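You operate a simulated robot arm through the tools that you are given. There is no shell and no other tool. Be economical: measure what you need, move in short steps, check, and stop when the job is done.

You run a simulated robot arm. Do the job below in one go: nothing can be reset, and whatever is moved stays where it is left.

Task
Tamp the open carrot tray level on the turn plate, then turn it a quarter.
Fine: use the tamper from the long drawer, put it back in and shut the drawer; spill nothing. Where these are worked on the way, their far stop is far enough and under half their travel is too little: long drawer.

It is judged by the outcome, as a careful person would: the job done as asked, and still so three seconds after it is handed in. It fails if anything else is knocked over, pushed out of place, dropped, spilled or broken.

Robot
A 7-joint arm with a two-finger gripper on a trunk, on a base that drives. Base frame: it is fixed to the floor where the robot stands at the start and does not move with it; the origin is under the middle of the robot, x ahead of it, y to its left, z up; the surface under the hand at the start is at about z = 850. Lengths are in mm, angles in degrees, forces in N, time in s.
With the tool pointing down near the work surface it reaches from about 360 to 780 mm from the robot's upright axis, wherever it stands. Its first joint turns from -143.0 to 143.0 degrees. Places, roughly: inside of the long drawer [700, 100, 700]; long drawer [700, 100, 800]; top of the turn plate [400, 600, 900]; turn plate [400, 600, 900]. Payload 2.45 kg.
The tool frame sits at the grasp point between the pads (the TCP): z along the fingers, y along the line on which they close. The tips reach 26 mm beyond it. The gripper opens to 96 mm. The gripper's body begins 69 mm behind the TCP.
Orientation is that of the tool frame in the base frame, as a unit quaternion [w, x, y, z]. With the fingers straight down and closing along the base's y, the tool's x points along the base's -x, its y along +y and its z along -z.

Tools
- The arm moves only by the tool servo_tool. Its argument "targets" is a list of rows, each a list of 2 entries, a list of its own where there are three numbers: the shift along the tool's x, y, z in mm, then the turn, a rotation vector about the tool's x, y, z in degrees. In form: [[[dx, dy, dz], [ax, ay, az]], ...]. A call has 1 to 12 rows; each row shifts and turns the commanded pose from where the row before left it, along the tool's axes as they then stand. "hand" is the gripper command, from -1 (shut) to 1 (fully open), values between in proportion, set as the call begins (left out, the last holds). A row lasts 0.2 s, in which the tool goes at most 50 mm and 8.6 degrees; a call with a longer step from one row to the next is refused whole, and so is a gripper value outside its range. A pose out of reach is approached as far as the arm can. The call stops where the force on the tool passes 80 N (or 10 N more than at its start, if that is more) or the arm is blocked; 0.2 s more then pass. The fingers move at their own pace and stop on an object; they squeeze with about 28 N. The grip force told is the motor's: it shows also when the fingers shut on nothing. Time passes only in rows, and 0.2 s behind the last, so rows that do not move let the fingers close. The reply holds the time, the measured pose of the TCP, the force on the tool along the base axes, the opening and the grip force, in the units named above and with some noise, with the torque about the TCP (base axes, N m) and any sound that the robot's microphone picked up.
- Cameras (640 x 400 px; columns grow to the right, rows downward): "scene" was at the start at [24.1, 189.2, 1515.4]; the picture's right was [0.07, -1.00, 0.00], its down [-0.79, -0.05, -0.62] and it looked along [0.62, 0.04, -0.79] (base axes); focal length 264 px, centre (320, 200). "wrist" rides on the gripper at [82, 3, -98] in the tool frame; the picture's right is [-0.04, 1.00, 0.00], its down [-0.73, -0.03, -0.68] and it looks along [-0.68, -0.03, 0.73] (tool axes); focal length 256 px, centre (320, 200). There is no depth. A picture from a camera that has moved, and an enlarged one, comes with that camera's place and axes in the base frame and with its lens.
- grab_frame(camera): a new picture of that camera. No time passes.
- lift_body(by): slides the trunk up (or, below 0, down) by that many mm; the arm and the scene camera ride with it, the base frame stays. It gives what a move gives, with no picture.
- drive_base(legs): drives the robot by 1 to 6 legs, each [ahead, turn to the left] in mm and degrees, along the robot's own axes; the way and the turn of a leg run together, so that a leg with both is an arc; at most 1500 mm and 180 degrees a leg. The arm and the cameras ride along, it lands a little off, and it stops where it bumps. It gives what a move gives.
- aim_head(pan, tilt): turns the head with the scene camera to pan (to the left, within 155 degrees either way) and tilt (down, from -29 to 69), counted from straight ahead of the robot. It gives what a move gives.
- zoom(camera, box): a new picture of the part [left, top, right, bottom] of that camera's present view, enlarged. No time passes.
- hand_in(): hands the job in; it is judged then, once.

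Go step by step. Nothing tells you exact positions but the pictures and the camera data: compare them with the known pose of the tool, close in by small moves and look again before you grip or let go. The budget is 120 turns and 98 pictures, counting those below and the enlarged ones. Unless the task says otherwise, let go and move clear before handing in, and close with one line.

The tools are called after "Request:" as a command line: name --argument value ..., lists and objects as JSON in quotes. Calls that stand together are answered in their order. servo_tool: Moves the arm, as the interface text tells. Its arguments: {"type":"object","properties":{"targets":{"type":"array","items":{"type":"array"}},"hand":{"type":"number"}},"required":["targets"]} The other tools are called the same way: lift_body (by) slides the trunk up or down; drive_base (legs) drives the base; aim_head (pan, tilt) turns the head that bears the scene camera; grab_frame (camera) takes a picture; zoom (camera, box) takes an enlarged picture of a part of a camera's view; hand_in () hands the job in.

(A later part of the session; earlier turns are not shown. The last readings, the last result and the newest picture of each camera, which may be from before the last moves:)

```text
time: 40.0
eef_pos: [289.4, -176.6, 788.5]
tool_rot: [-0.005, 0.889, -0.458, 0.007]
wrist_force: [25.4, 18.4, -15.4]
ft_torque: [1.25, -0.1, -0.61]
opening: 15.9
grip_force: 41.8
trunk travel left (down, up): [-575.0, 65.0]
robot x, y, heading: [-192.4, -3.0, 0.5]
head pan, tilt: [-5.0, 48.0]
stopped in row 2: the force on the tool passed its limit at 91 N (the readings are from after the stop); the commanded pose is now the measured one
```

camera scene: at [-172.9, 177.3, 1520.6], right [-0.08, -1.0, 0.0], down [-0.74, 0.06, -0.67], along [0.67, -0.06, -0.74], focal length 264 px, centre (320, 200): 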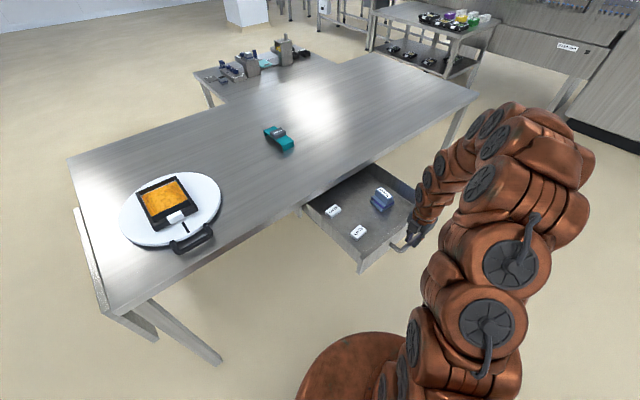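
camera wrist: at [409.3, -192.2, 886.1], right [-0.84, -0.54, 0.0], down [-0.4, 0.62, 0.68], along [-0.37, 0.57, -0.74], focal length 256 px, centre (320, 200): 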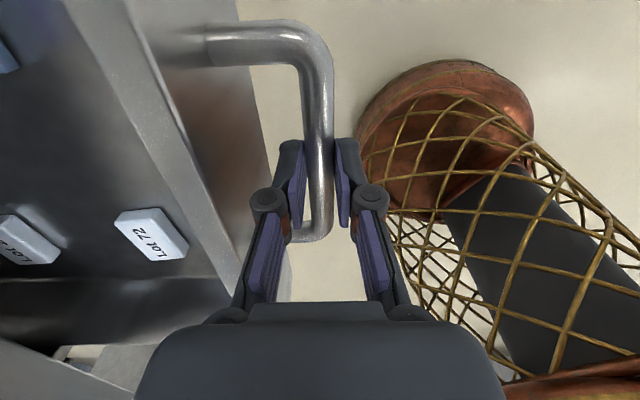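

The far stop is reached and the tamper, labelled, is in the drawer beside two lot blocks. Letting go of the handle and rising.

Request:
servo_tool --targets '[[[0, -2, 0], [0, 0, 0]], [[0, 0, 0], [0, 0, 0]], [[0, 0, 0], [0, 0, 0]]]' --hand -0.35

Request:
servo_tool --targets '[[[0, 0, -15], [0, 0, 0]], [[0, 0, -30], [0, 0, 0]], [[0, 0, -40], [0, 0, 0]], [[0, 0, -40], [0, 0, 0]], [[0, 0, -40], [0, 0, 0]], [[0, 0, -30], [0, 0, 0]]]'

Request:
grab_frame --camera "wrist"

Request:
zoom --camera "scene" --box '[290, 150, 430, 280]'

```text
time: 40.8
eef_pos: [287.7, -179.2, 788.3]
tool_rot: [-0.006, 0.888, -0.459, 0.007]
wrist_force: [1.0, 0.3, -0.2]
ft_torque: [0.0, -0.03, 0.0]
opening: 31.1
grip_force: 0.0
trunk travel left (down, up): [-575.0, 65.0]
robot x, y, heading: [-199.4, -1.2, 0.5]
head pan, tilt: [-5.0, 48.0]
```

```text
time: 42.2
eef_pos: [284.5, -177.2, 987.0]
tool_rot: [-0.005, 0.889, -0.458, 0.006]
wrist_force: [0.1, -1.0, -0.3]
ft_torque: [0.03, 0.04, 0.01]
opening: 31.3
grip_force: 0.0
trunk travel left (down, up): [-575.0, 65.0]
robot x, y, heading: [-198.2, 0.2, 0.7]
head pan, tilt: [-5.0, 48.0]
```

```text
58 pictures are left
camera wrist: at [326.2, -246.7, 1084.5], right [-0.84, -0.55, -0.01], down [-0.41, 0.61, 0.68], along [-0.36, 0.57, -0.74], focal length 256 px, centre (320, 200)
```

wrist: 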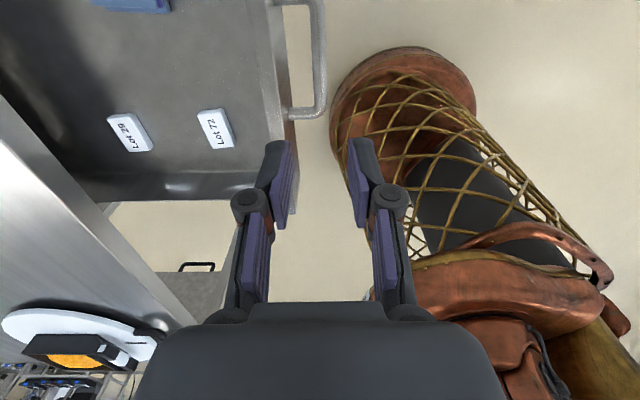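

```text
3.08 times, centred on (360, 215) of scene
camera zoom: at [-172.4, 177.0, 1520.7], right [-0.08, -1.0, 0.0], down [-0.74, 0.06, -0.67], along [0.67, -0.05, -0.74], focal length 814 px, centre (197, 154)
```

zoom: 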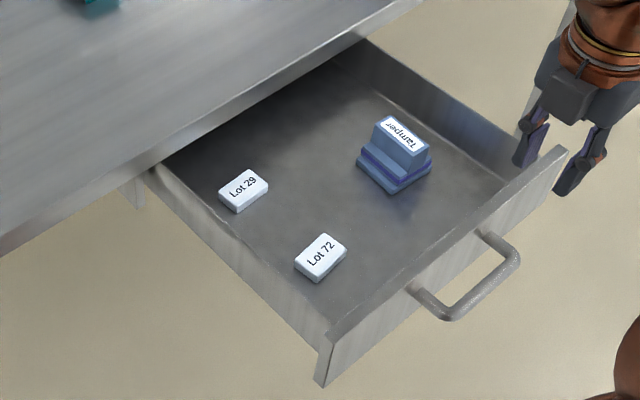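

Moving over the tamper, near [531,-137], and taking out the small tilt left from the pull.

Request:
servo_tool --targets '[[[0, 0, 0], [-0.83, -0.36, 0]], [[18.2, -37.5, 0], [0, 0, 0]], [[18.2, -37.5, 0], [0, 0, 0]], [[18.2, -37.5, 0], [0, 0, 0]], [[18.2, -37.5, 0], [0, 0, 0]], [[18.2, -37.5, 0], [0, 0, 0]], [[18.2, -37.5, 0], [0, 0, 0]], [[0, 0, 0], [0, 0, 0]]]' --hand 0.5

Request:
grab_frame --camera "wrist"

Request:
grab_frame --camera "scene"

```text
time: 44.0
eef_pos: [533.7, -137.1, 986.1]
tool_rot: [0.0, 0.889, -0.458, 0.0]
wrist_force: [0.0, 0.1, -0.2]
ft_torque: [0.01, 0.02, 0.02]
opening: 71.9
grip_force: 0.0
trunk travel left (down, up): [-575.0, 65.0]
robot x, y, heading: [-199.6, 2.8, 0.4]
head pan, tilt: [-5.0, 48.0]
```

```text
56 pictures are left
camera wrist: at [576.7, -206.1, 1083.2], right [-0.84, -0.55, 0.0], down [-0.4, 0.61, 0.68], along [-0.37, 0.57, -0.73], focal length 256 px, centre (320, 200)
```

wrist: 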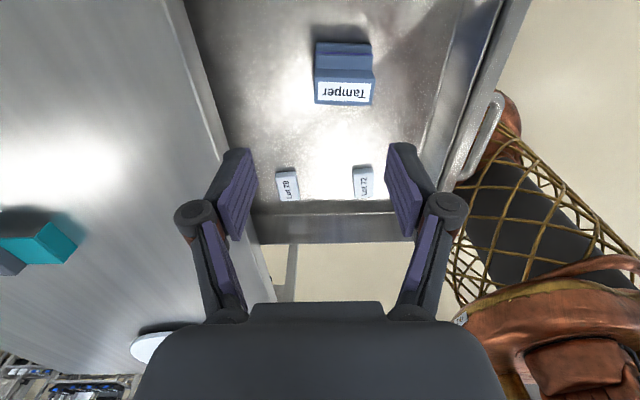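

```text
55 pictures are left
camera scene: at [-172.4, 177.1, 1520.7], right [-0.08, -1.0, 0.0], down [-0.74, 0.06, -0.67], along [0.67, -0.05, -0.74], focal length 264 px, centre (320, 200)
```

scene: 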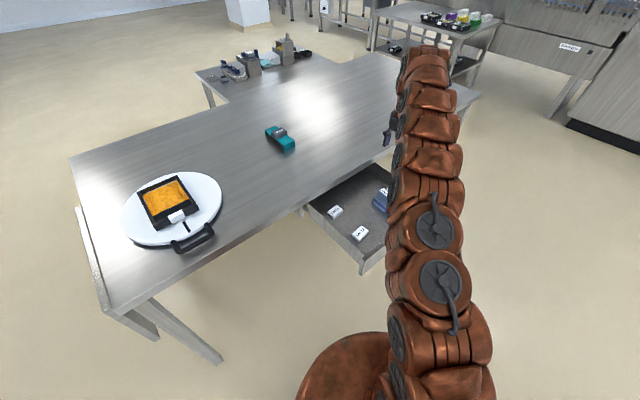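

Request:
zoom --camera "wrist" --box '[270, 0, 430, 120]'

Request:
zoom --camera "scene" --box '[290, 150, 430, 280]'

```text
3.33 times, centred on (350, 60) of wrist
camera zoom: at [576.7, -206.1, 1083.2], right [-0.84, -0.55, 0.0], down [-0.4, 0.61, 0.68], along [-0.37, 0.57, -0.73], focal length 853 px, centre (220, 667)
```

zoom: 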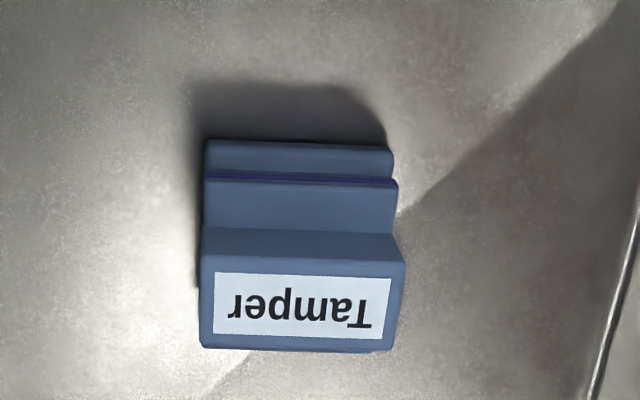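

```text
3.08 times, centred on (360, 215) of scene
camera zoom: at [-172.4, 177.1, 1520.7], right [-0.08, -1.0, 0.0], down [-0.74, 0.06, -0.67], along [0.67, -0.05, -0.74], focal length 814 px, centre (197, 154)
```

zoom: 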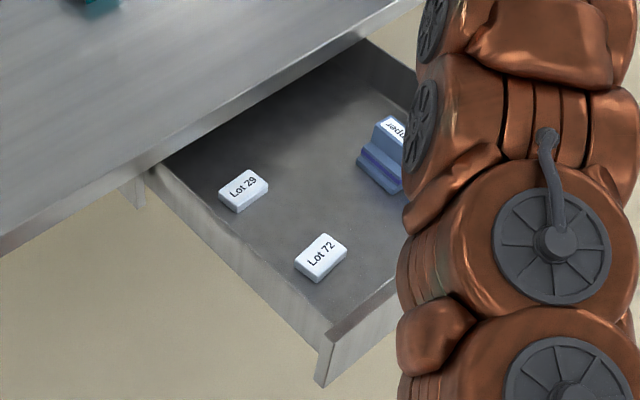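

The tamper's grip block is about 67 x 29 mm on a wider base, its top roughly at z≈795 near [500,-132]. Centring over it and coming down for a second look.

Request:
servo_tool --targets '[[[-23, 27, 0], [0, 0, 0]], [[0, 0, 35], [0, 0, 0]], [[0, 0, 35], [0, 0, 0]], [[0, 0, 0], [0, 0, 0]]]' --hand 1

Request:
grab_frame --camera "wrist"

```text
time: 45.0
eef_pos: [498.4, -136.5, 914.0]
tool_rot: [0.0, 0.888, -0.459, 0.0]
wrist_force: [0.4, 0.0, 0.1]
ft_torque: [-0.01, -0.04, -0.02]
opening: 95.9
grip_force: 0.1
trunk travel left (down, up): [-575.0, 65.0]
robot x, y, heading: [-197.7, -0.9, 0.4]
head pan, tilt: [-5.0, 48.0]
```

```text
52 pictures are left
camera wrist: at [540.9, -205.1, 1011.7], right [-0.84, -0.55, 0.0], down [-0.4, 0.62, 0.68], along [-0.37, 0.57, -0.73], focal length 256 px, centre (320, 200)
```

wrist: 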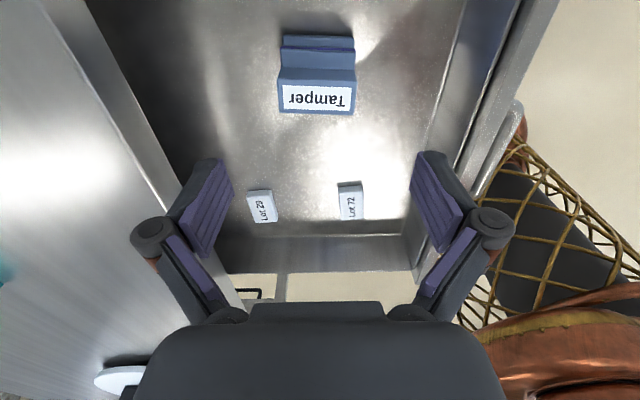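

The top is confirmed at z≈800 and well aligned. Going down with 84 mm opening so the pads flank the grip block.

Request:
servo_tool --targets '[[[0, -1, 30], [0, 0, 0]], [[0, 0, 35], [0, 0, 0]], [[0, 0, 30], [0, 0, 0]], [[0, 0, 15], [0, 0, 0]], [[0, 0, 0], [0, 0, 0]]]' --hand 0.75

Request:
grab_frame --camera "wrist"

Request:
zoom --camera "scene" --box '[330, 130, 450, 240]'

```text
time: 46.2
eef_pos: [496.7, -133.6, 804.2]
tool_rot: [0.0, 0.889, -0.458, 0.0]
wrist_force: [-0.8, 0.3, 0.4]
ft_torque: [0.0, -0.01, 0.02]
opening: 84.0
grip_force: 0.0
trunk travel left (down, up): [-575.0, 65.0]
robot x, y, heading: [-197.4, 0.1, 0.6]
head pan, tilt: [-5.0, 48.0]
```

```text
51 pictures are left
camera wrist: at [540.7, -202.9, 901.8], right [-0.84, -0.55, 0.0], down [-0.4, 0.62, 0.68], along [-0.37, 0.57, -0.73], focal length 256 px, centre (320, 200)
```

wrist: 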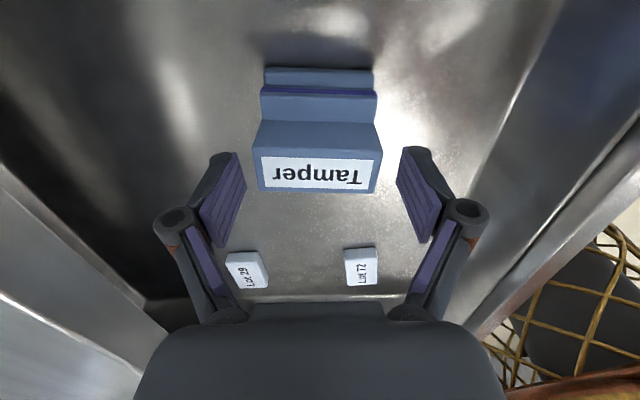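

```text
3.64 times, centred on (390, 185) of scene
camera zoom: at [-172.5, 177.1, 1520.7], right [-0.08, -1.0, 0.0], down [-0.74, 0.06, -0.67], along [0.67, -0.05, -0.74], focal length 962 px, centre (66, 254)
```

zoom: 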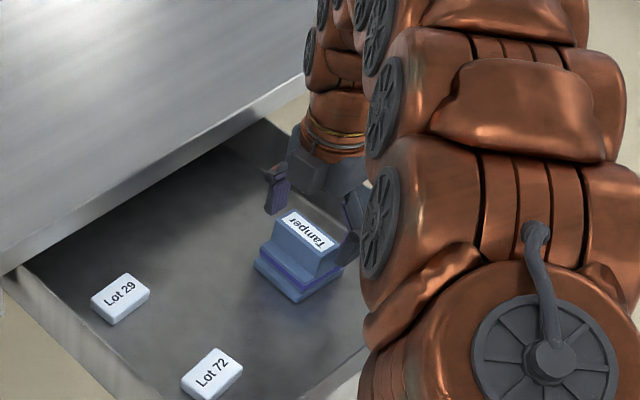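

The grip block spans about z 759–790. Lowering 13 mm and closing.

Request:
servo_tool --targets '[[[0, -1, 6], [0, 0, 0]], [[0, 0, 7], [0, 0, 0]], [[0, 0, 0], [0, 0, 0]]]'

Request:
servo_tool --targets '[[[0, 0, 0], [0, 0, 0]], [[0, 0, 0], [0, 0, 0]], [[0, 0, 0], [0, 0, 0]]]' --hand -1

Request:
servo_tool --targets '[[[0, 0, -10], [0, 0, 0]], [[0, 0, -20], [0, 0, 0]], [[0, 0, 0], [0, 0, 0]]]'

Request:
grab_frame --camera "wrist"

```text
time: 47.0
eef_pos: [498.6, -133.5, 792.2]
tool_rot: [0.0, 0.889, -0.459, 0.001]
wrist_force: [0.4, -0.9, -0.9]
ft_torque: [0.02, 0.02, 0.01]
opening: 84.0
grip_force: 0.0
trunk travel left (down, up): [-575.0, 65.0]
robot x, y, heading: [-193.6, 0.8, 0.9]
head pan, tilt: [-5.0, 48.0]
```

```text
time: 47.8
eef_pos: [498.4, -136.3, 791.7]
tool_rot: [0.0, 0.888, -0.459, 0.001]
wrist_force: [0.8, -0.7, 2.8]
ft_torque: [0.02, 0.05, -0.06]
opening: 68.9
grip_force: 28.0
trunk travel left (down, up): [-575.0, 65.0]
robot x, y, heading: [-198.9, -0.4, 0.4]
head pan, tilt: [-5.0, 48.0]
```

```text
time: 48.6
eef_pos: [499.4, -136.1, 821.8]
tool_rot: [0.0, 0.888, -0.459, 0.001]
wrist_force: [-0.3, 1.1, -2.0]
ft_torque: [0.02, 0.01, -0.03]
opening: 68.1
grip_force: 27.7
trunk travel left (down, up): [-575.0, 65.0]
robot x, y, heading: [-200.1, 1.2, 0.5]
head pan, tilt: [-5.0, 48.0]
```

```text
49 pictures are left
camera wrist: at [541.9, -203.1, 919.1], right [-0.84, -0.55, 0.0], down [-0.4, 0.62, 0.68], along [-0.37, 0.57, -0.73], focal length 256 px, centre (320, 200)
```

wrist: 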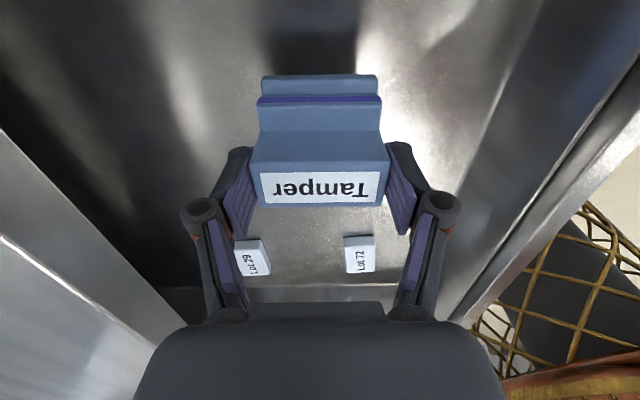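

The tamper is held. I'll lift it well clear, draw the arm in, then drive the base to the left for easy reach of the tray.

Request:
servo_tool --targets '[[[0, 0, -25], [0, 0, 0]], [[0, 0, -40], [0, 0, 0]], [[0, 0, -45], [0, 0, 0]], [[0, 0, -45], [0, 0, 0]], [[0, 0, -45], [0, 0, 0]], [[0, 0, -40], [0, 0, 0]], [[-38, 24, 0], [0, 0, 0]], [[-38, 24, 0], [0, 0, 0]], [[-38, 24, 0], [0, 0, 0]], [[-38, 24, 0], [0, 0, 0]], [[-38, 24, 0], [0, 0, 0]], [[-38, 24, 0], [0, 0, 0]]]'

Request:
drive_base --legs '[[0, 60], [292, 0], [0, -60]]'

Request:
aim_head --pan 25 --tilt 50

Request:
grab_frame --camera "scene"

```text
time: 51.2
eef_pos: [248.1, -31.8, 1061.3]
tool_rot: [0.001, 0.889, -0.458, -0.001]
wrist_force: [1.1, 0.2, -1.0]
ft_torque: [0.0, 0.05, 0.0]
opening: 67.5
grip_force: 27.9
trunk travel left (down, up): [-575.0, 65.0]
robot x, y, heading: [-198.4, -1.7, 0.5]
head pan, tilt: [-5.0, 48.0]
```

```text
time: 58.5
eef_pos: [389.0, 234.3, 1061.3]
tool_rot: [0.0, 0.895, -0.446, -0.001]
wrist_force: [0.8, -0.8, -0.3]
ft_torque: [0.01, 0.02, -0.01]
opening: 67.0
grip_force: 27.5
trunk travel left (down, up): [-575.0, 65.0]
robot x, y, heading: [-58.0, 256.7, 2.1]
head pan, tilt: [-5.0, 48.0]
```

```text
time: 59.5
eef_pos: [387.9, 233.3, 1061.4]
tool_rot: [0.0, 0.895, -0.447, 0.0]
wrist_force: [0.1, 0.2, -1.9]
ft_torque: [-0.01, 0.01, -0.01]
opening: 67.4
grip_force: 27.9
trunk travel left (down, up): [-575.0, 65.0]
robot x, y, heading: [-59.0, 255.1, 2.2]
head pan, tilt: [25.0, 50.0]
```

```text
48 pictures are left
camera scene: at [-48.3, 471.7, 1518.0], right [0.45, -0.89, 0.0], down [-0.68, -0.35, -0.64], along [0.57, 0.29, -0.77], focal length 264 px, centre (320, 200)
```

scene: 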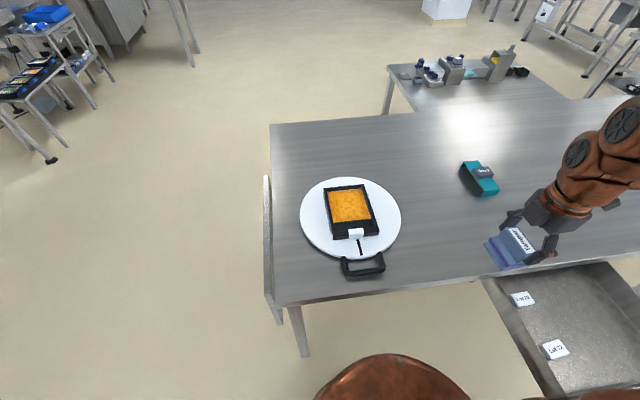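

Good position; the tray is plainly visible. I'll enlarge it to see the state of the heap, and check the held tamper.

Request:
zoom --camera "scene" --box '[295, 165, 415, 285]'

Request:
zoom --camera "scene" --box '[470, 170, 590, 290]'

```text
3.33 times, centred on (355, 225) of scene
camera zoom: at [-48.3, 471.7, 1518.0], right [0.45, -0.89, 0.0], down [-0.68, -0.35, -0.64], along [0.57, 0.29, -0.77], focal length 881 px, centre (203, 117)
```

zoom: 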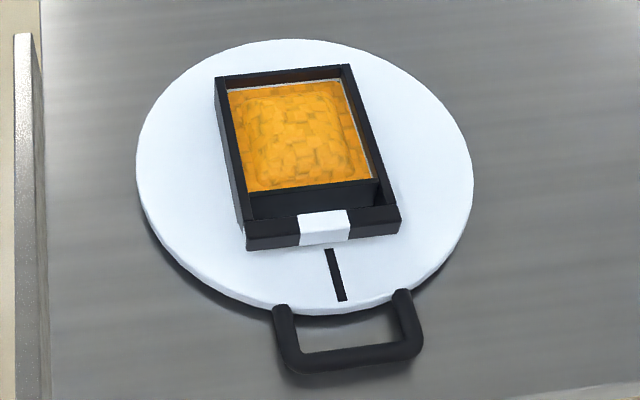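

```text
3.33 times, centred on (530, 230) of scene
camera zoom: at [-48.3, 471.7, 1518.0], right [0.45, -0.89, 0.0], down [-0.68, -0.35, -0.64], along [0.57, 0.29, -0.77], focal length 881 px, centre (-380, 100)
```

zoom: 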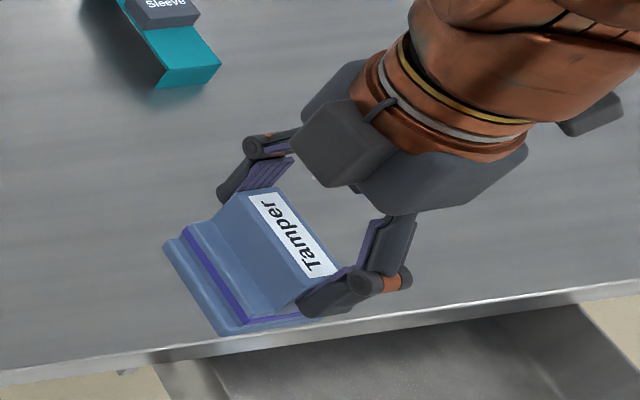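

The tamper is level in the grip. I take the food's centre as about [431,618]; moving the tamper above it, aligned to the tray.

Request:
servo_tool --targets '[[[0, 0, 0], [0, 0, 1.9]], [[-32.3, -28.4, 0], [0, 0, 0]], [[-32.3, -28.4, 0], [0, 0, 0]], [[-32.3, -28.4, 0], [0, 0, 0]], [[-32.3, -28.4, 0], [0, 0, 0]], [[-32.3, -28.4, 0], [0, 0, 0]], [[-32.3, -28.4, 0], [0, 0, 0]], [[-32.3, -28.4, 0], [0, 0, 0]], [[-32.3, -28.4, 0], [0, 0, 0]], [[-32.3, -28.4, 0], [0, 0, 0]], [[0, 0, 30], [0, 0, 0]], [[0, 0, 0], [0, 0, 0]]]'

Request:
grab_frame --camera "wrist"

Request:
zoom --camera "scene" --box '[285, 115, 435, 285]'

```text
time: 62.1
eef_pos: [431.7, 618.2, 1030.9]
tool_rot: [0.0, 0.888, -0.461, 0.0]
wrist_force: [-1.3, -0.6, -1.2]
ft_torque: [0.01, 0.0, 0.02]
opening: 67.4
grip_force: 27.5
trunk travel left (down, up): [-575.0, 65.0]
robot x, y, heading: [-60.2, 255.3, 2.2]
head pan, tilt: [25.0, 50.0]
```

```text
45 pictures are left
camera wrist: at [475.5, 549.4, 1129.2], right [-0.84, -0.54, 0.0], down [-0.4, 0.62, 0.68], along [-0.37, 0.57, -0.73], focal length 256 px, centre (320, 200)
```

wrist: 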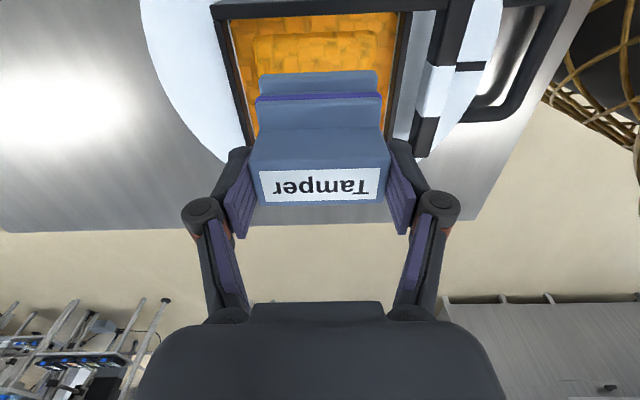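

```text
2.35 times, centred on (360, 200) of scene
camera zoom: at [-48.3, 472.2, 1518.0], right [0.45, -0.89, 0.0], down [-0.68, -0.35, -0.64], along [0.57, 0.29, -0.77], focal length 622 px, centre (226, 200)
```

zoom: 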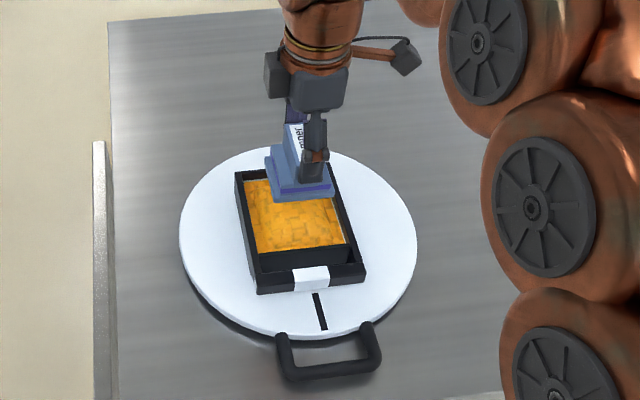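

Aligned over the tray within a couple of mm. Lowering to just above the rim and looking again.

Request:
servo_tool --targets '[[[0, 0, 15], [0, 0, 0]], [[0, 0, 15], [0, 0, 0]], [[0, 0, 12], [0, 0, 0]], [[0, 0, 0], [0, 0, 0]]]'

Request:
grab_frame --camera "wrist"

Request:
zoom --camera "scene" --box '[315, 155, 405, 255]'

```text
time: 63.1
eef_pos: [432.2, 618.3, 989.9]
tool_rot: [0.0, 0.887, -0.462, 0.0]
wrist_force: [-0.2, -0.4, -1.3]
ft_torque: [0.0, 0.0, -0.01]
opening: 67.7
grip_force: 28.2
trunk travel left (down, up): [-575.0, 65.0]
robot x, y, heading: [-61.4, 252.9, 2.2]
head pan, tilt: [25.0, 50.0]
```

```text
43 pictures are left
camera wrist: at [473.6, 549.4, 1087.2], right [-0.84, -0.54, 0.0], down [-0.4, 0.62, 0.68], along [-0.37, 0.57, -0.73], focal length 256 px, centre (320, 200)
```

wrist: 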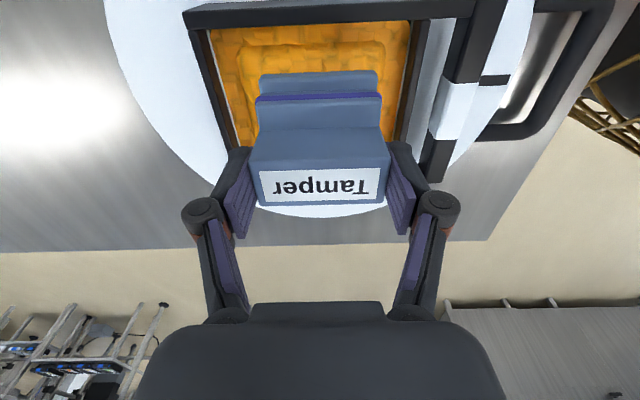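

```text
4.00 times, centred on (360, 205) of scene
camera zoom: at [-48.3, 472.1, 1518.0], right [0.45, -0.89, 0.0], down [-0.68, -0.35, -0.64], along [0.57, 0.29, -0.77], focal length 1058 px, centre (160, 180)
```

zoom: 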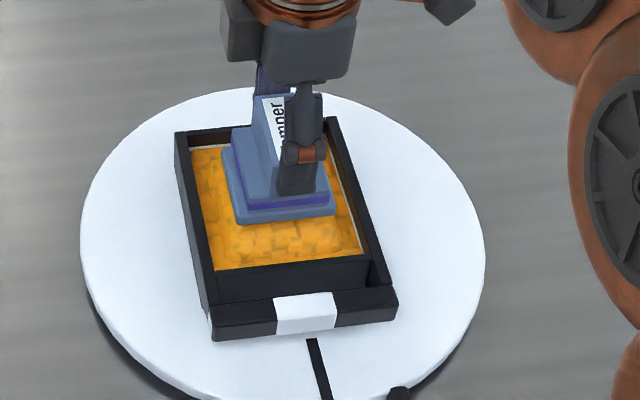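

Fits inside the rim. Lowering gently until the tamper meets the carrots.

Request:
servo_tool --targets '[[[0, 0, 4], [0, 0, 0]], [[0, 0, 4], [0, 0, 0]], [[0, 0, 4], [0, 0, 0]], [[0, 0, 0], [0, 0, 0]]]'

Request:
servo_tool --targets '[[[0, 0, 3], [0, 0, 0]], [[0, 0, 3], [0, 0, 0]], [[0, 0, 0], [0, 0, 0]]]'

Request:
servo_tool --targets '[[[0, 0, 3], [0, 0, 0]], [[0, 0, 3], [0, 0, 0]], [[0, 0, 0], [0, 0, 0]]]'

Request:
zoom --camera "scene" --box '[315, 155, 405, 255]'

```text
time: 64.1
eef_pos: [431.5, 619.3, 977.3]
tool_rot: [0.001, 0.887, -0.462, 0.0]
wrist_force: [-0.9, 0.2, -0.4]
ft_torque: [-0.01, -0.02, 0.05]
opening: 67.8
grip_force: 28.4
trunk travel left (down, up): [-575.0, 65.0]
robot x, y, heading: [-57.3, 254.3, 2.0]
head pan, tilt: [25.0, 50.0]
```

```text
time: 64.9
eef_pos: [430.1, 618.7, 971.0]
tool_rot: [0.0, 0.887, -0.462, -0.001]
wrist_force: [0.1, 0.9, -0.6]
ft_torque: [0.01, 0.02, 0.0]
opening: 67.3
grip_force: 27.8
trunk travel left (down, up): [-575.0, 65.0]
robot x, y, heading: [-57.7, 256.8, 2.2]
head pan, tilt: [25.0, 50.0]
```

```text
time: 65.7
eef_pos: [430.6, 619.1, 964.8]
tool_rot: [0.0, 0.887, -0.461, 0.0]
wrist_force: [0.6, 0.1, -1.9]
ft_torque: [0.03, 0.06, -0.01]
opening: 67.5
grip_force: 28.1
trunk travel left (down, up): [-575.0, 65.0]
robot x, y, heading: [-56.9, 258.1, 2.2]
head pan, tilt: [25.0, 50.0]
```

```text
4.00 times, centred on (360, 205) of scene
camera zoom: at [-48.3, 472.1, 1518.0], right [0.45, -0.89, 0.0], down [-0.68, -0.35, -0.64], along [0.57, 0.29, -0.77], focal length 1058 px, centre (160, 180)
```

zoom: 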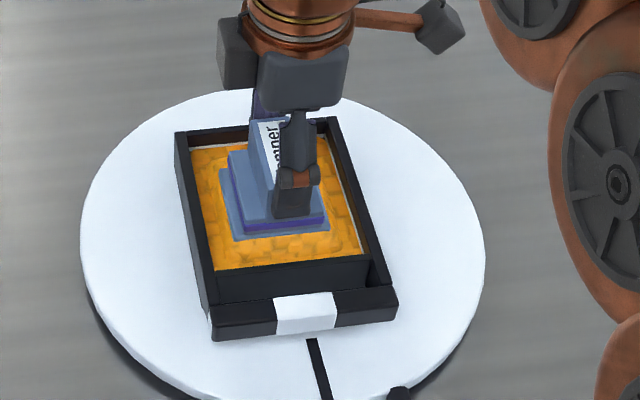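

No contact yet; continuing down in small steps.

Request:
servo_tool --targets '[[[0, 0, 3], [0, 0, 0]], [[0, 0, 3], [0, 0, 0]], [[0, 0, 0], [0, 0, 0]]]'

Request:
servo_tool --targets '[[[0, 0, 2], [0, 0, 0]], [[0, 0, 2], [0, 0, 0]], [[0, 0, 0], [0, 0, 0]]]'

Request:
servo_tool --targets '[[[0, 0, 2], [0, 0, 0]], [[0, 0, 2], [0, 0, 0]], [[0, 0, 0], [0, 0, 0]]]'

Request:
zoom --camera "scene" --box '[315, 155, 405, 255]'

```text
time: 66.5
eef_pos: [430.4, 618.5, 960.9]
tool_rot: [0.0, 0.887, -0.461, 0.001]
wrist_force: [-1.5, -1.0, 18.9]
ft_torque: [-0.05, 0.04, -0.03]
opening: 67.7
grip_force: 28.1
trunk travel left (down, up): [-575.0, 65.0]
robot x, y, heading: [-59.9, 255.0, 2.2]
head pan, tilt: [25.0, 50.0]
```

```text
time: 67.3
eef_pos: [430.7, 619.3, 955.9]
tool_rot: [0.0, 0.887, -0.462, 0.0]
wrist_force: [0.7, 2.5, 18.2]
ft_torque: [0.08, -0.03, -0.01]
opening: 67.4
grip_force: 27.9
trunk travel left (down, up): [-575.0, 65.0]
robot x, y, heading: [-61.6, 255.1, 2.0]
head pan, tilt: [25.0, 50.0]
```

```text
time: 68.1
eef_pos: [430.7, 618.7, 950.3]
tool_rot: [0.0, 0.887, -0.462, 0.0]
wrist_force: [0.9, -0.6, 18.0]
ft_torque: [-0.05, -0.02, -0.03]
opening: 67.7
grip_force: 27.9
trunk travel left (down, up): [-575.0, 65.0]
robot x, y, heading: [-63.1, 255.9, 2.0]
head pan, tilt: [25.0, 50.0]
```

```text
4.00 times, centred on (360, 205) of scene
camera zoom: at [-49.0, 471.4, 1518.1], right [0.45, -0.89, 0.0], down [-0.68, -0.35, -0.64], along [0.57, 0.29, -0.77], focal length 1058 px, centre (160, 180)
```

zoom: 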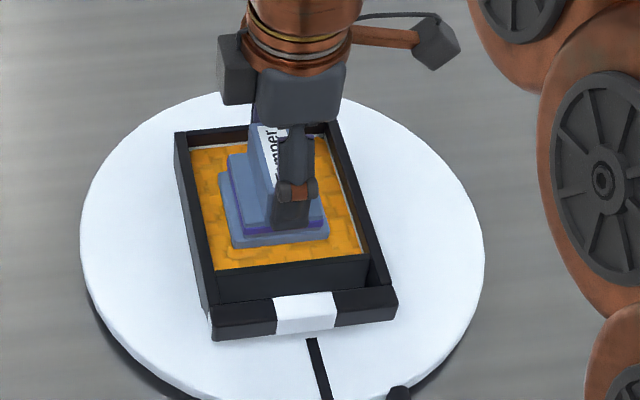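

The force holds at about 18 N while going down; I check in the wrist view whether the heap yields or the grip slips.

Request:
grab_frame --camera "wrist"

```text
39 pictures are left
camera wrist: at [473.3, 549.7, 1048.8], right [-0.84, -0.54, 0.0], down [-0.4, 0.62, 0.68], along [-0.37, 0.57, -0.73], focal length 256 px, centre (320, 200)
```

wrist: 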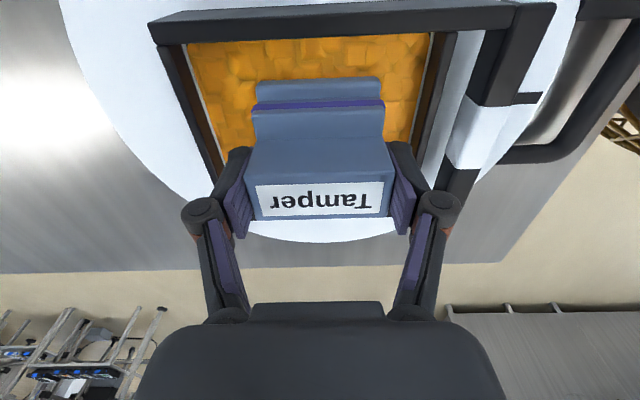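

The pads have slid about 8 mm down to near the tamper's shoulder, so now the finger tips will bear on it. Pressing on in small steps.

Request:
servo_tool --targets '[[[0, 0, 1], [0, 0, 0]], [[0, 0, 1], [0, 0, 0]], [[0, 0, 0], [0, 0, 0]]]'

Request:
servo_tool --targets '[[[0, 0, 1], [0, 0, 0]], [[0, 0, 1], [0, 0, 0]], [[0, 0, 0], [0, 0, 0]]]'

Request:
grab_frame --camera "wrist"

```text
time: 68.9
eef_pos: [431.0, 618.0, 948.9]
tool_rot: [0.0, 0.887, -0.461, 0.0]
wrist_force: [4.0, -0.2, 17.6]
ft_torque: [-0.01, -0.09, -0.02]
opening: 67.7
grip_force: 27.7
trunk travel left (down, up): [-575.0, 65.0]
robot x, y, heading: [-57.3, 251.7, 2.0]
head pan, tilt: [25.0, 50.0]
```

```text
time: 69.7
eef_pos: [430.5, 618.8, 946.5]
tool_rot: [0.0, 0.887, -0.461, 0.0]
wrist_force: [2.3, 1.0, 18.0]
ft_torque: [0.06, -0.06, 0.03]
opening: 67.5
grip_force: 28.8
trunk travel left (down, up): [-575.0, 65.0]
robot x, y, heading: [-60.4, 253.9, 2.1]
head pan, tilt: [25.0, 50.0]
```

```text
38 pictures are left
camera wrist: at [472.9, 550.0, 1045.2], right [-0.84, -0.54, 0.0], down [-0.4, 0.62, 0.68], along [-0.37, 0.57, -0.73], focal length 256 px, centre (320, 200)
```

wrist: 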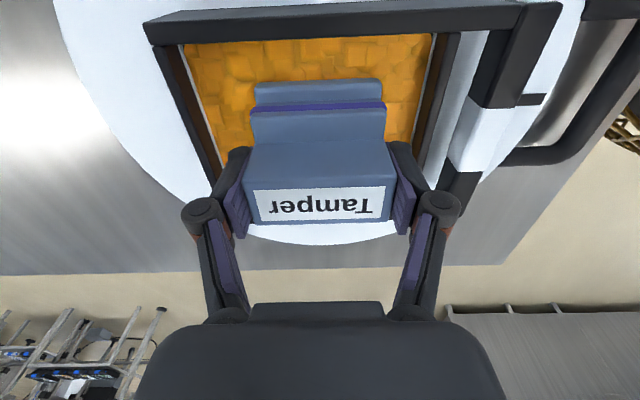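

Request:
servo_tool --targets '[[[0, 0, 1.5], [0, 0, 0]], [[0, 0, 1.5], [0, 0, 0]], [[0, 0, 0], [0, 0, 0]]]'

Request:
servo_tool --targets '[[[0, 0, 1.5], [0, 0, 0]], [[0, 0, 1.5], [0, 0, 0]], [[0, 0, 0], [0, 0, 0]]]'

Request:
grab_frame --camera "wrist"

```text
time: 70.5
eef_pos: [429.9, 619.2, 944.2]
tool_rot: [-0.001, 0.887, -0.461, 0.0]
wrist_force: [-0.4, 1.5, 17.6]
ft_torque: [0.06, 0.07, -0.02]
opening: 67.7
grip_force: 27.3
trunk travel left (down, up): [-575.0, 65.0]
robot x, y, heading: [-58.8, 255.1, 2.3]
head pan, tilt: [25.0, 50.0]
```

```text
time: 71.3
eef_pos: [430.7, 618.4, 941.9]
tool_rot: [0.0, 0.887, -0.462, 0.0]
wrist_force: [1.2, 1.9, 17.5]
ft_torque: [0.04, -0.01, 0.03]
opening: 67.3
grip_force: 28.4
trunk travel left (down, up): [-575.0, 65.0]
robot x, y, heading: [-61.4, 253.5, 1.9]
head pan, tilt: [25.0, 50.0]
```

```text
37 pictures are left
camera wrist: at [472.8, 549.8, 1039.2], right [-0.84, -0.54, 0.0], down [-0.4, 0.62, 0.68], along [-0.37, 0.57, -0.73], focal length 256 px, centre (320, 200)
```

wrist: 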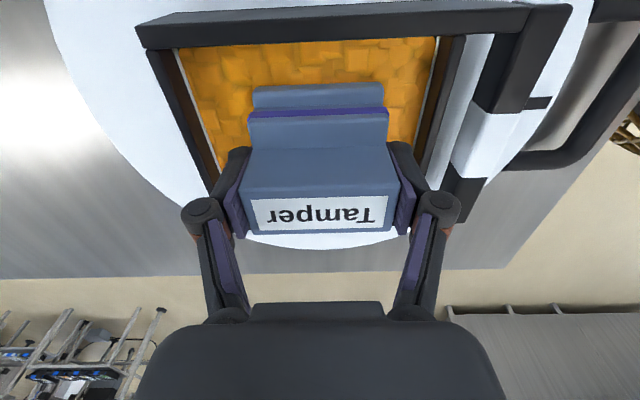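

Request:
zoom --camera "scene" --box '[330, 170, 390, 230]'

Request:
servo_tool --targets '[[[0, 0, 1.5], [0, 0, 0]], [[0, 0, 1.5], [0, 0, 0]], [[0, 0, 0], [0, 0, 0]]]'

```text
6.67 times, centred on (360, 200) of scene
camera zoom: at [-48.9, 471.6, 1518.1], right [0.45, -0.89, 0.0], down [-0.68, -0.35, -0.64], along [0.57, 0.29, -0.77], focal length 1763 px, centre (53, 200)
```

zoom: 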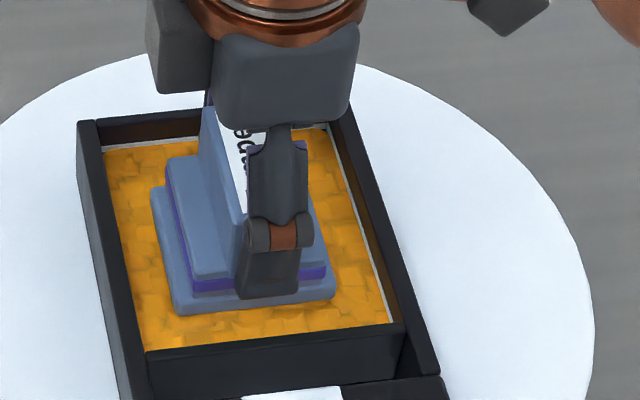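

```text
time: 72.1
eef_pos: [429.7, 618.0, 938.1]
tool_rot: [0.0, 0.887, -0.462, 0.0]
wrist_force: [2.8, -0.9, 18.0]
ft_torque: [-0.03, -0.07, -0.02]
opening: 67.2
grip_force: 28.1
trunk travel left (down, up): [-575.0, 65.0]
robot x, y, heading: [-58.9, 250.9, 1.9]
head pan, tilt: [25.0, 50.0]
```

The tips are close to the bottom flange, which is wider. Continuing in small steps until they bear on it.

Request:
servo_tool --targets '[[[0, 0, 1.5], [0, 0, 0]], [[0, 0, 1.5], [0, 0, 0]], [[0, 0, 0], [0, 0, 0]]]'

Request:
zoom --camera "scene" --box '[330, 170, 390, 230]'

```text
time: 72.9
eef_pos: [429.3, 618.9, 934.0]
tool_rot: [0.001, 0.887, -0.462, -0.001]
wrist_force: [3.4, 0.5, 18.6]
ft_torque: [0.03, -0.09, -0.01]
opening: 67.4
grip_force: 28.2
trunk travel left (down, up): [-575.0, 65.0]
robot x, y, heading: [-56.6, 254.3, 2.0]
head pan, tilt: [25.0, 50.0]
```

```text
6.67 times, centred on (360, 200) of scene
camera zoom: at [-48.9, 471.5, 1518.1], right [0.45, -0.89, 0.0], down [-0.68, -0.35, -0.64], along [0.57, 0.29, -0.77], focal length 1763 px, centre (53, 200)
```

zoom: 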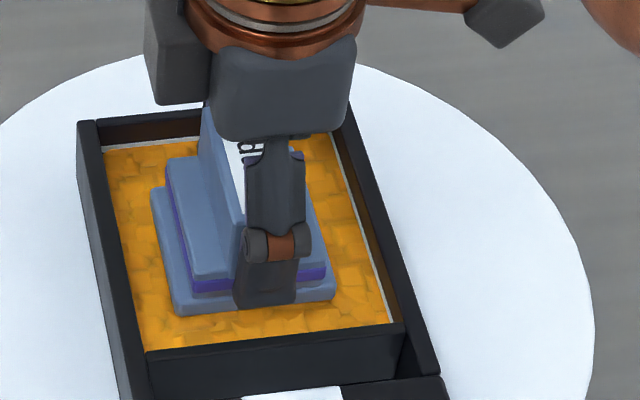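

The tamper itself is no longer sinking; the pads only slide. I'll lift slightly off and look at the surface.

Request:
servo_tool --targets '[[[0, 0, -10], [0, 0, 0]], [[0, 0, -20], [0, 0, 0]], [[0, 0, -30], [0, 0, 0]], [[35, 0, -30], [0, 0, 0]], [[40, 0, -10], [0, 0, 0]], [[40, 0, 0], [0, 0, 0]], [[40, 0, 0], [0, 0, 0]], [[0, 0, 0], [0, 0, 0]]]'

Request:
grab_frame --camera "wrist"

Request:
zoom --camera "scene" --box '[315, 155, 405, 255]'

```text
time: 74.7
eef_pos: [520.8, 490.0, 1035.1]
tool_rot: [0.0, 0.888, -0.46, 0.0]
wrist_force: [0.0, -0.3, -2.5]
ft_torque: [-0.01, 0.0, 0.02]
opening: 67.5
grip_force: 27.7
trunk travel left (down, up): [-575.0, 65.0]
robot x, y, heading: [-59.4, 258.3, 2.2]
head pan, tilt: [25.0, 50.0]
```

```text
34 pictures are left
camera wrist: at [562.2, 421.5, 1133.0], right [-0.84, -0.54, 0.0], down [-0.4, 0.62, 0.68], along [-0.37, 0.57, -0.73], focal length 256 px, centre (320, 200)
```

wrist: 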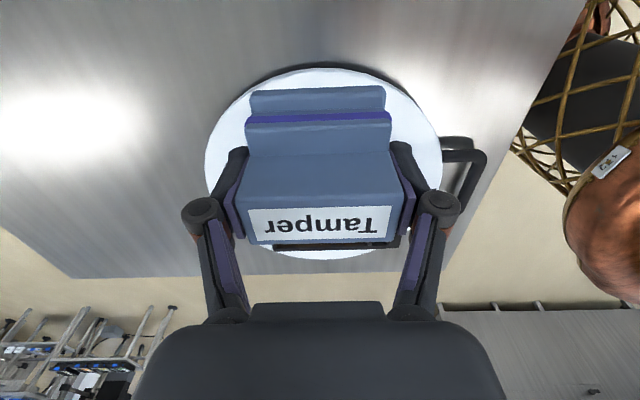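

```text
4.00 times, centred on (360, 205) of scene
camera zoom: at [-48.2, 471.9, 1518.0], right [0.45, -0.89, 0.0], down [-0.68, -0.35, -0.64], along [0.57, 0.29, -0.77], focal length 1058 px, centre (160, 180)
```

zoom: 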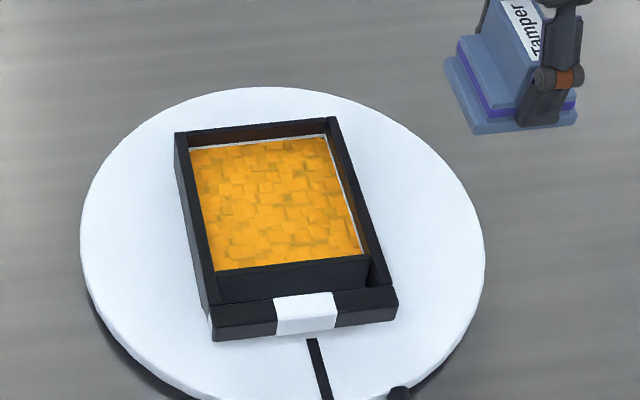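

The heap is now flat and level, nothing spilled. Now the tamper goes back: the drawer is within reach from here, so I move the arm over it without driving.

Request:
servo_tool --targets '[[[20, 15, 0], [0, 0, 0]], [[35, 27, 0], [0, 0, 0]], [[37, 28, 0], [0, 0, 0]], [[37, 28, 0], [0, 0, 0]], [[37, 28, 0], [0, 0, 0]], [[37, 28, 0], [0, 0, 0]], [[37, 28, 0], [0, 0, 0]], [[37, 28, 0], [0, 0, 0]], [[37, 28, 0], [0, 0, 0]], [[37, 28, 0], [0, 0, 0]], [[37, 28, 0], [0, 0, 0]], [[37, 28, 0], [0, 0, 0]]]'

Request:
aim_head --pan -20 --tilt 50

Request:
grab_frame --camera "scene"

```text
time: 77.3
eef_pos: [500.1, -41.7, 1034.8]
tool_rot: [0.0, 0.888, -0.46, -0.001]
wrist_force: [0.3, 0.5, -1.2]
ft_torque: [-0.01, -0.04, 0.03]
opening: 67.2
grip_force: 27.8
trunk travel left (down, up): [-575.0, 65.0]
robot x, y, heading: [-61.4, 256.0, 2.0]
head pan, tilt: [25.0, 50.0]
```

```text
time: 78.4
eef_pos: [501.2, -40.4, 1034.5]
tool_rot: [0.0, 0.887, -0.461, -0.001]
wrist_force: [0.2, 0.3, -1.6]
ft_torque: [-0.02, 0.01, 0.02]
opening: 67.4
grip_force: 28.0
trunk travel left (down, up): [-575.0, 65.0]
robot x, y, heading: [-58.6, 250.0, 2.1]
head pan, tilt: [-20.0, 50.0]
```

```text
32 pictures are left
camera scene: at [-43.6, 412.9, 1518.0], right [-0.31, -0.95, 0.0], down [-0.73, 0.24, -0.64], along [0.61, -0.2, -0.77], focal length 264 px, centre (320, 200)
```

scene: 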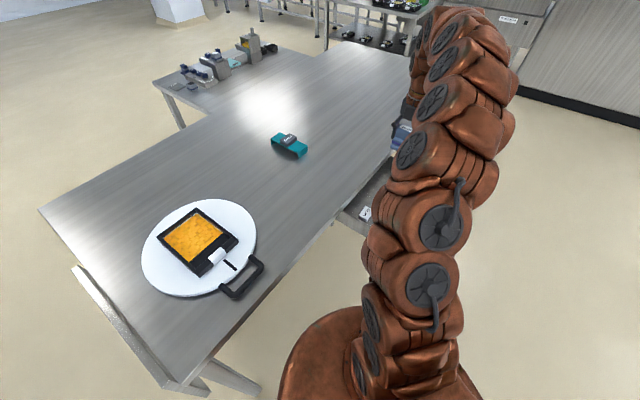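

Moving above the tamper's old place and part-way down.

Request:
servo_tool --targets '[[[38, 28, 0], [0, 0, 0]], [[39, 28, 0], [0, 0, 0]], [[0, 0, 40], [0, 0, 0]], [[0, 0, 40], [0, 0, 0]], [[0, 0, 40], [0, 0, 0]], [[0, 0, 40], [0, 0, 0]], [[0, 0, 20], [0, 0, 0]], [[0, 0, 0], [0, 0, 0]]]'

Request:
grab_frame --camera "wrist"

Request:
grab_frame --camera "scene"

```text
time: 80.2
eef_pos: [498.8, -138.0, 855.4]
tool_rot: [0.001, 0.887, -0.462, 0.0]
wrist_force: [0.3, 0.3, -1.2]
ft_torque: [-0.01, -0.01, 0.02]
opening: 67.1
grip_force: 27.9
trunk travel left (down, up): [-575.0, 65.0]
robot x, y, heading: [-57.5, 257.2, 2.1]
head pan, tilt: [-20.0, 50.0]
```

```text
31 pictures are left
camera wrist: at [542.1, -206.3, 952.5], right [-0.84, -0.54, 0.0], down [-0.4, 0.62, 0.68], along [-0.37, 0.57, -0.73], focal length 256 px, centre (320, 200)
```

wrist: 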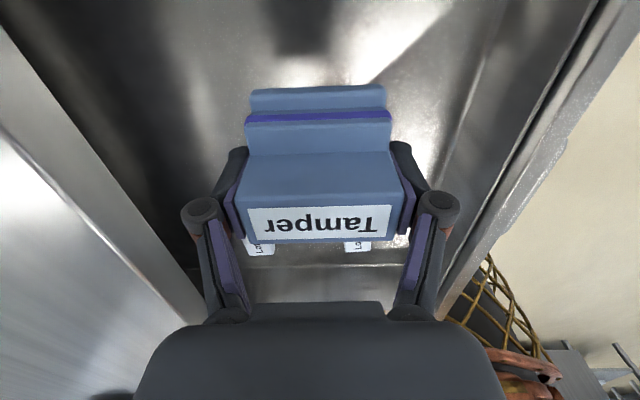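

```text
30 pictures are left
camera scene: at [-43.5, 412.8, 1518.1], right [-0.31, -0.95, 0.0], down [-0.73, 0.24, -0.64], along [0.61, -0.2, -0.77], focal length 264 px, centre (320, 200)
```

scene: 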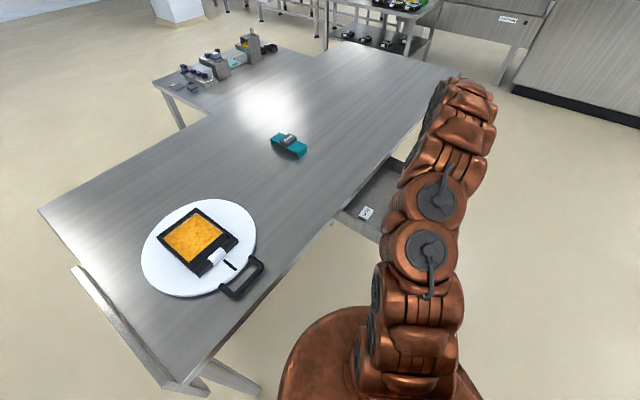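

Same spot as before, free of the lot blocks. Lowering carefully until it touches the floor.

Request:
servo_tool --targets '[[[0, 0, 20], [0, 0, 0]], [[0, 0, 25], [0, 0, 0]], [[0, 0, 20], [0, 0, 0]], [[0, 0, 8], [0, 0, 0]], [[0, 0, 0], [0, 0, 0]]]'

Request:
servo_tool --targets '[[[0, 0, 2], [0, 0, 0]], [[0, 0, 2], [0, 0, 0]], [[0, 0, 0], [0, 0, 0]]]'

Request:
servo_tool --targets '[[[0, 0, 2], [0, 0, 0]], [[0, 0, 2], [0, 0, 0]], [[0, 0, 0], [0, 0, 0]]]'

```text
time: 81.4
eef_pos: [499.6, -137.5, 782.8]
tool_rot: [0.0, 0.888, -0.46, 0.0]
wrist_force: [-0.7, 0.0, -0.9]
ft_torque: [-0.01, -0.01, -0.01]
opening: 67.3
grip_force: 27.7
trunk travel left (down, up): [-575.0, 65.0]
robot x, y, heading: [-62.2, 254.0, 2.2]
head pan, tilt: [-20.0, 50.0]
```

```text
time: 82.2
eef_pos: [498.0, -136.2, 779.7]
tool_rot: [-0.001, 0.887, -0.462, -0.001]
wrist_force: [-1.1, -0.3, -0.9]
ft_torque: [-0.01, -0.01, 0.01]
opening: 67.3
grip_force: 28.1
trunk travel left (down, up): [-575.0, 65.0]
robot x, y, heading: [-57.8, 255.9, 2.0]
head pan, tilt: [-20.0, 50.0]
```

```text
time: 83.0
eef_pos: [497.7, -136.3, 775.3]
tool_rot: [-0.001, 0.887, -0.462, 0.0]
wrist_force: [-0.2, 0.4, -1.0]
ft_torque: [0.03, -0.02, -0.01]
opening: 67.8
grip_force: 27.5
trunk travel left (down, up): [-575.0, 65.0]
robot x, y, heading: [-59.0, 253.8, 2.2]
head pan, tilt: [-20.0, 50.0]
```

Request:
servo_tool --targets '[[[0, 0, 2], [0, 0, 0]], [[0, 0, 1.5], [0, 0, 0]], [[0, 0, 0], [0, 0, 0]]]'

Request:
servo_tool --targets '[[[0, 0, 1.5], [0, 0, 0]], [[0, 0, 1.5], [0, 0, 0]], [[0, 0, 0], [0, 0, 0]]]'

Request:
grab_frame --camera "wrist"

```text
time: 83.8
eef_pos: [498.4, -136.2, 771.4]
tool_rot: [0.0, 0.887, -0.462, 0.0]
wrist_force: [0.7, 0.1, -1.6]
ft_torque: [-0.03, -0.02, 0.01]
opening: 67.4
grip_force: 27.9
trunk travel left (down, up): [-575.0, 65.0]
robot x, y, heading: [-58.6, 256.3, 2.2]
head pan, tilt: [-20.0, 50.0]
```

```text
time: 84.6
eef_pos: [498.7, -135.4, 766.7]
tool_rot: [-0.001, 0.887, -0.462, 0.0]
wrist_force: [0.2, 0.0, -1.8]
ft_torque: [-0.01, -0.02, -0.01]
opening: 67.7
grip_force: 28.2
trunk travel left (down, up): [-575.0, 65.0]
robot x, y, heading: [-60.0, 255.8, 2.1]
head pan, tilt: [-20.0, 50.0]
```

```text
29 pictures are left
camera wrist: at [541.0, -205.0, 865.2], right [-0.84, -0.54, 0.0], down [-0.4, 0.62, 0.68], along [-0.37, 0.57, -0.73], focal length 256 px, centre (320, 200)
```

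wrist: 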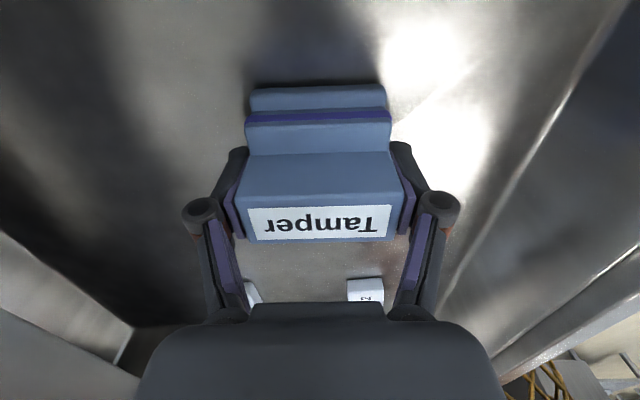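

Request:
servo_tool --targets '[[[0, 0, 1], [0, 0, 0]], [[0, 0, 1], [0, 0, 0]], [[0, 0, 0], [0, 0, 0]]]'

Request:
servo_tool --targets '[[[0, 0, 1], [0, 0, 0]], [[0, 0, 1], [0, 0, 0]], [[0, 0, 0], [0, 0, 0]]]'

Request:
servo_tool --targets '[[[0, 0, 1], [0, 0, 0]], [[0, 0, 1], [0, 0, 0]], [[0, 0, 0], [0, 0, 0]]]'

```text
time: 85.4
eef_pos: [498.3, -135.9, 766.2]
tool_rot: [0.0, 0.887, -0.461, 0.0]
wrist_force: [-1.3, 1.6, 4.2]
ft_torque: [0.17, 0.04, 0.04]
opening: 67.5
grip_force: 28.0
trunk travel left (down, up): [-575.0, 65.0]
robot x, y, heading: [-61.9, 256.6, 1.9]
head pan, tilt: [-20.0, 50.0]
```

```text
time: 86.2
eef_pos: [498.5, -135.9, 764.3]
tool_rot: [0.001, 0.888, -0.46, 0.002]
wrist_force: [0.2, -1.1, 18.7]
ft_torque: [-0.03, -0.04, 0.01]
opening: 67.4
grip_force: 27.9
trunk travel left (down, up): [-575.0, 65.0]
robot x, y, heading: [-56.8, 254.4, 2.1]
head pan, tilt: [-20.0, 50.0]
```

```text
time: 87.0
eef_pos: [497.7, -135.8, 762.5]
tool_rot: [0.001, 0.888, -0.461, 0.001]
wrist_force: [1.8, -0.2, 18.6]
ft_torque: [0.0, -0.07, 0.0]
opening: 67.2
grip_force: 27.9
trunk travel left (down, up): [-575.0, 65.0]
robot x, y, heading: [-59.1, 254.2, 2.1]
head pan, tilt: [-20.0, 50.0]
```

The tamper stands on the drawer floor. Opening and rising straight up.

Request:
servo_tool --targets '[[[0, 0, -1.5], [0, 0, 0]], [[0, 0, 0], [0, 0, 0]], [[0, 0, 0], [0, 0, 0]]]' --hand 0.75

Request:
servo_tool --targets '[[[0, 0, -10], [0, 0, 0]], [[0, 0, -20], [0, 0, 0]], [[0, 0, -30], [0, 0, 0]], [[0, 0, -40], [0, 0, 0]], [[0, 0, -45], [0, 0, 0]], [[0, 0, -45], [0, 0, 0]], [[0, 0, -35], [0, 0, 0]]]'

Request:
grab_frame --camera "wrist"

```text
time: 87.8
eef_pos: [498.8, -135.8, 763.8]
tool_rot: [0.0, 0.887, -0.461, 0.0]
wrist_force: [0.9, -0.1, 0.5]
ft_torque: [-0.01, -0.01, -0.03]
opening: 83.8
grip_force: 0.0
trunk travel left (down, up): [-575.0, 65.0]
robot x, y, heading: [-58.5, 254.5, 2.1]
head pan, tilt: [-20.0, 50.0]
```

```text
time: 89.4
eef_pos: [499.4, -136.4, 989.6]
tool_rot: [-0.001, 0.887, -0.462, 0.0]
wrist_force: [0.3, -0.2, -0.2]
ft_torque: [-0.02, 0.0, 0.0]
opening: 84.0
grip_force: 0.1
trunk travel left (down, up): [-575.0, 65.0]
robot x, y, heading: [-62.0, 256.0, 2.0]
head pan, tilt: [-20.0, 50.0]
```

```text
28 pictures are left
camera wrist: at [542.6, -204.7, 1086.6], right [-0.84, -0.54, 0.0], down [-0.4, 0.62, 0.68], along [-0.37, 0.57, -0.73], focal length 256 px, centre (320, 200)
```

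wrist: 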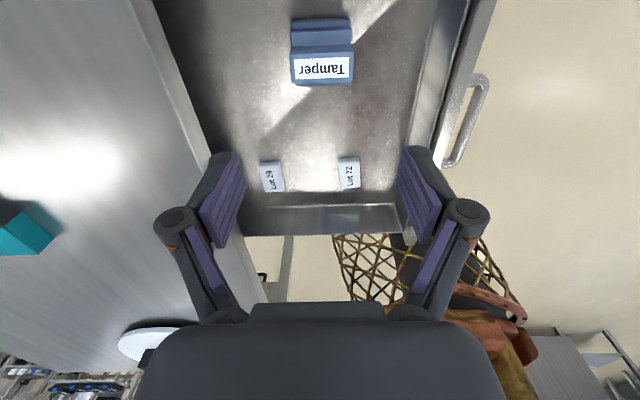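

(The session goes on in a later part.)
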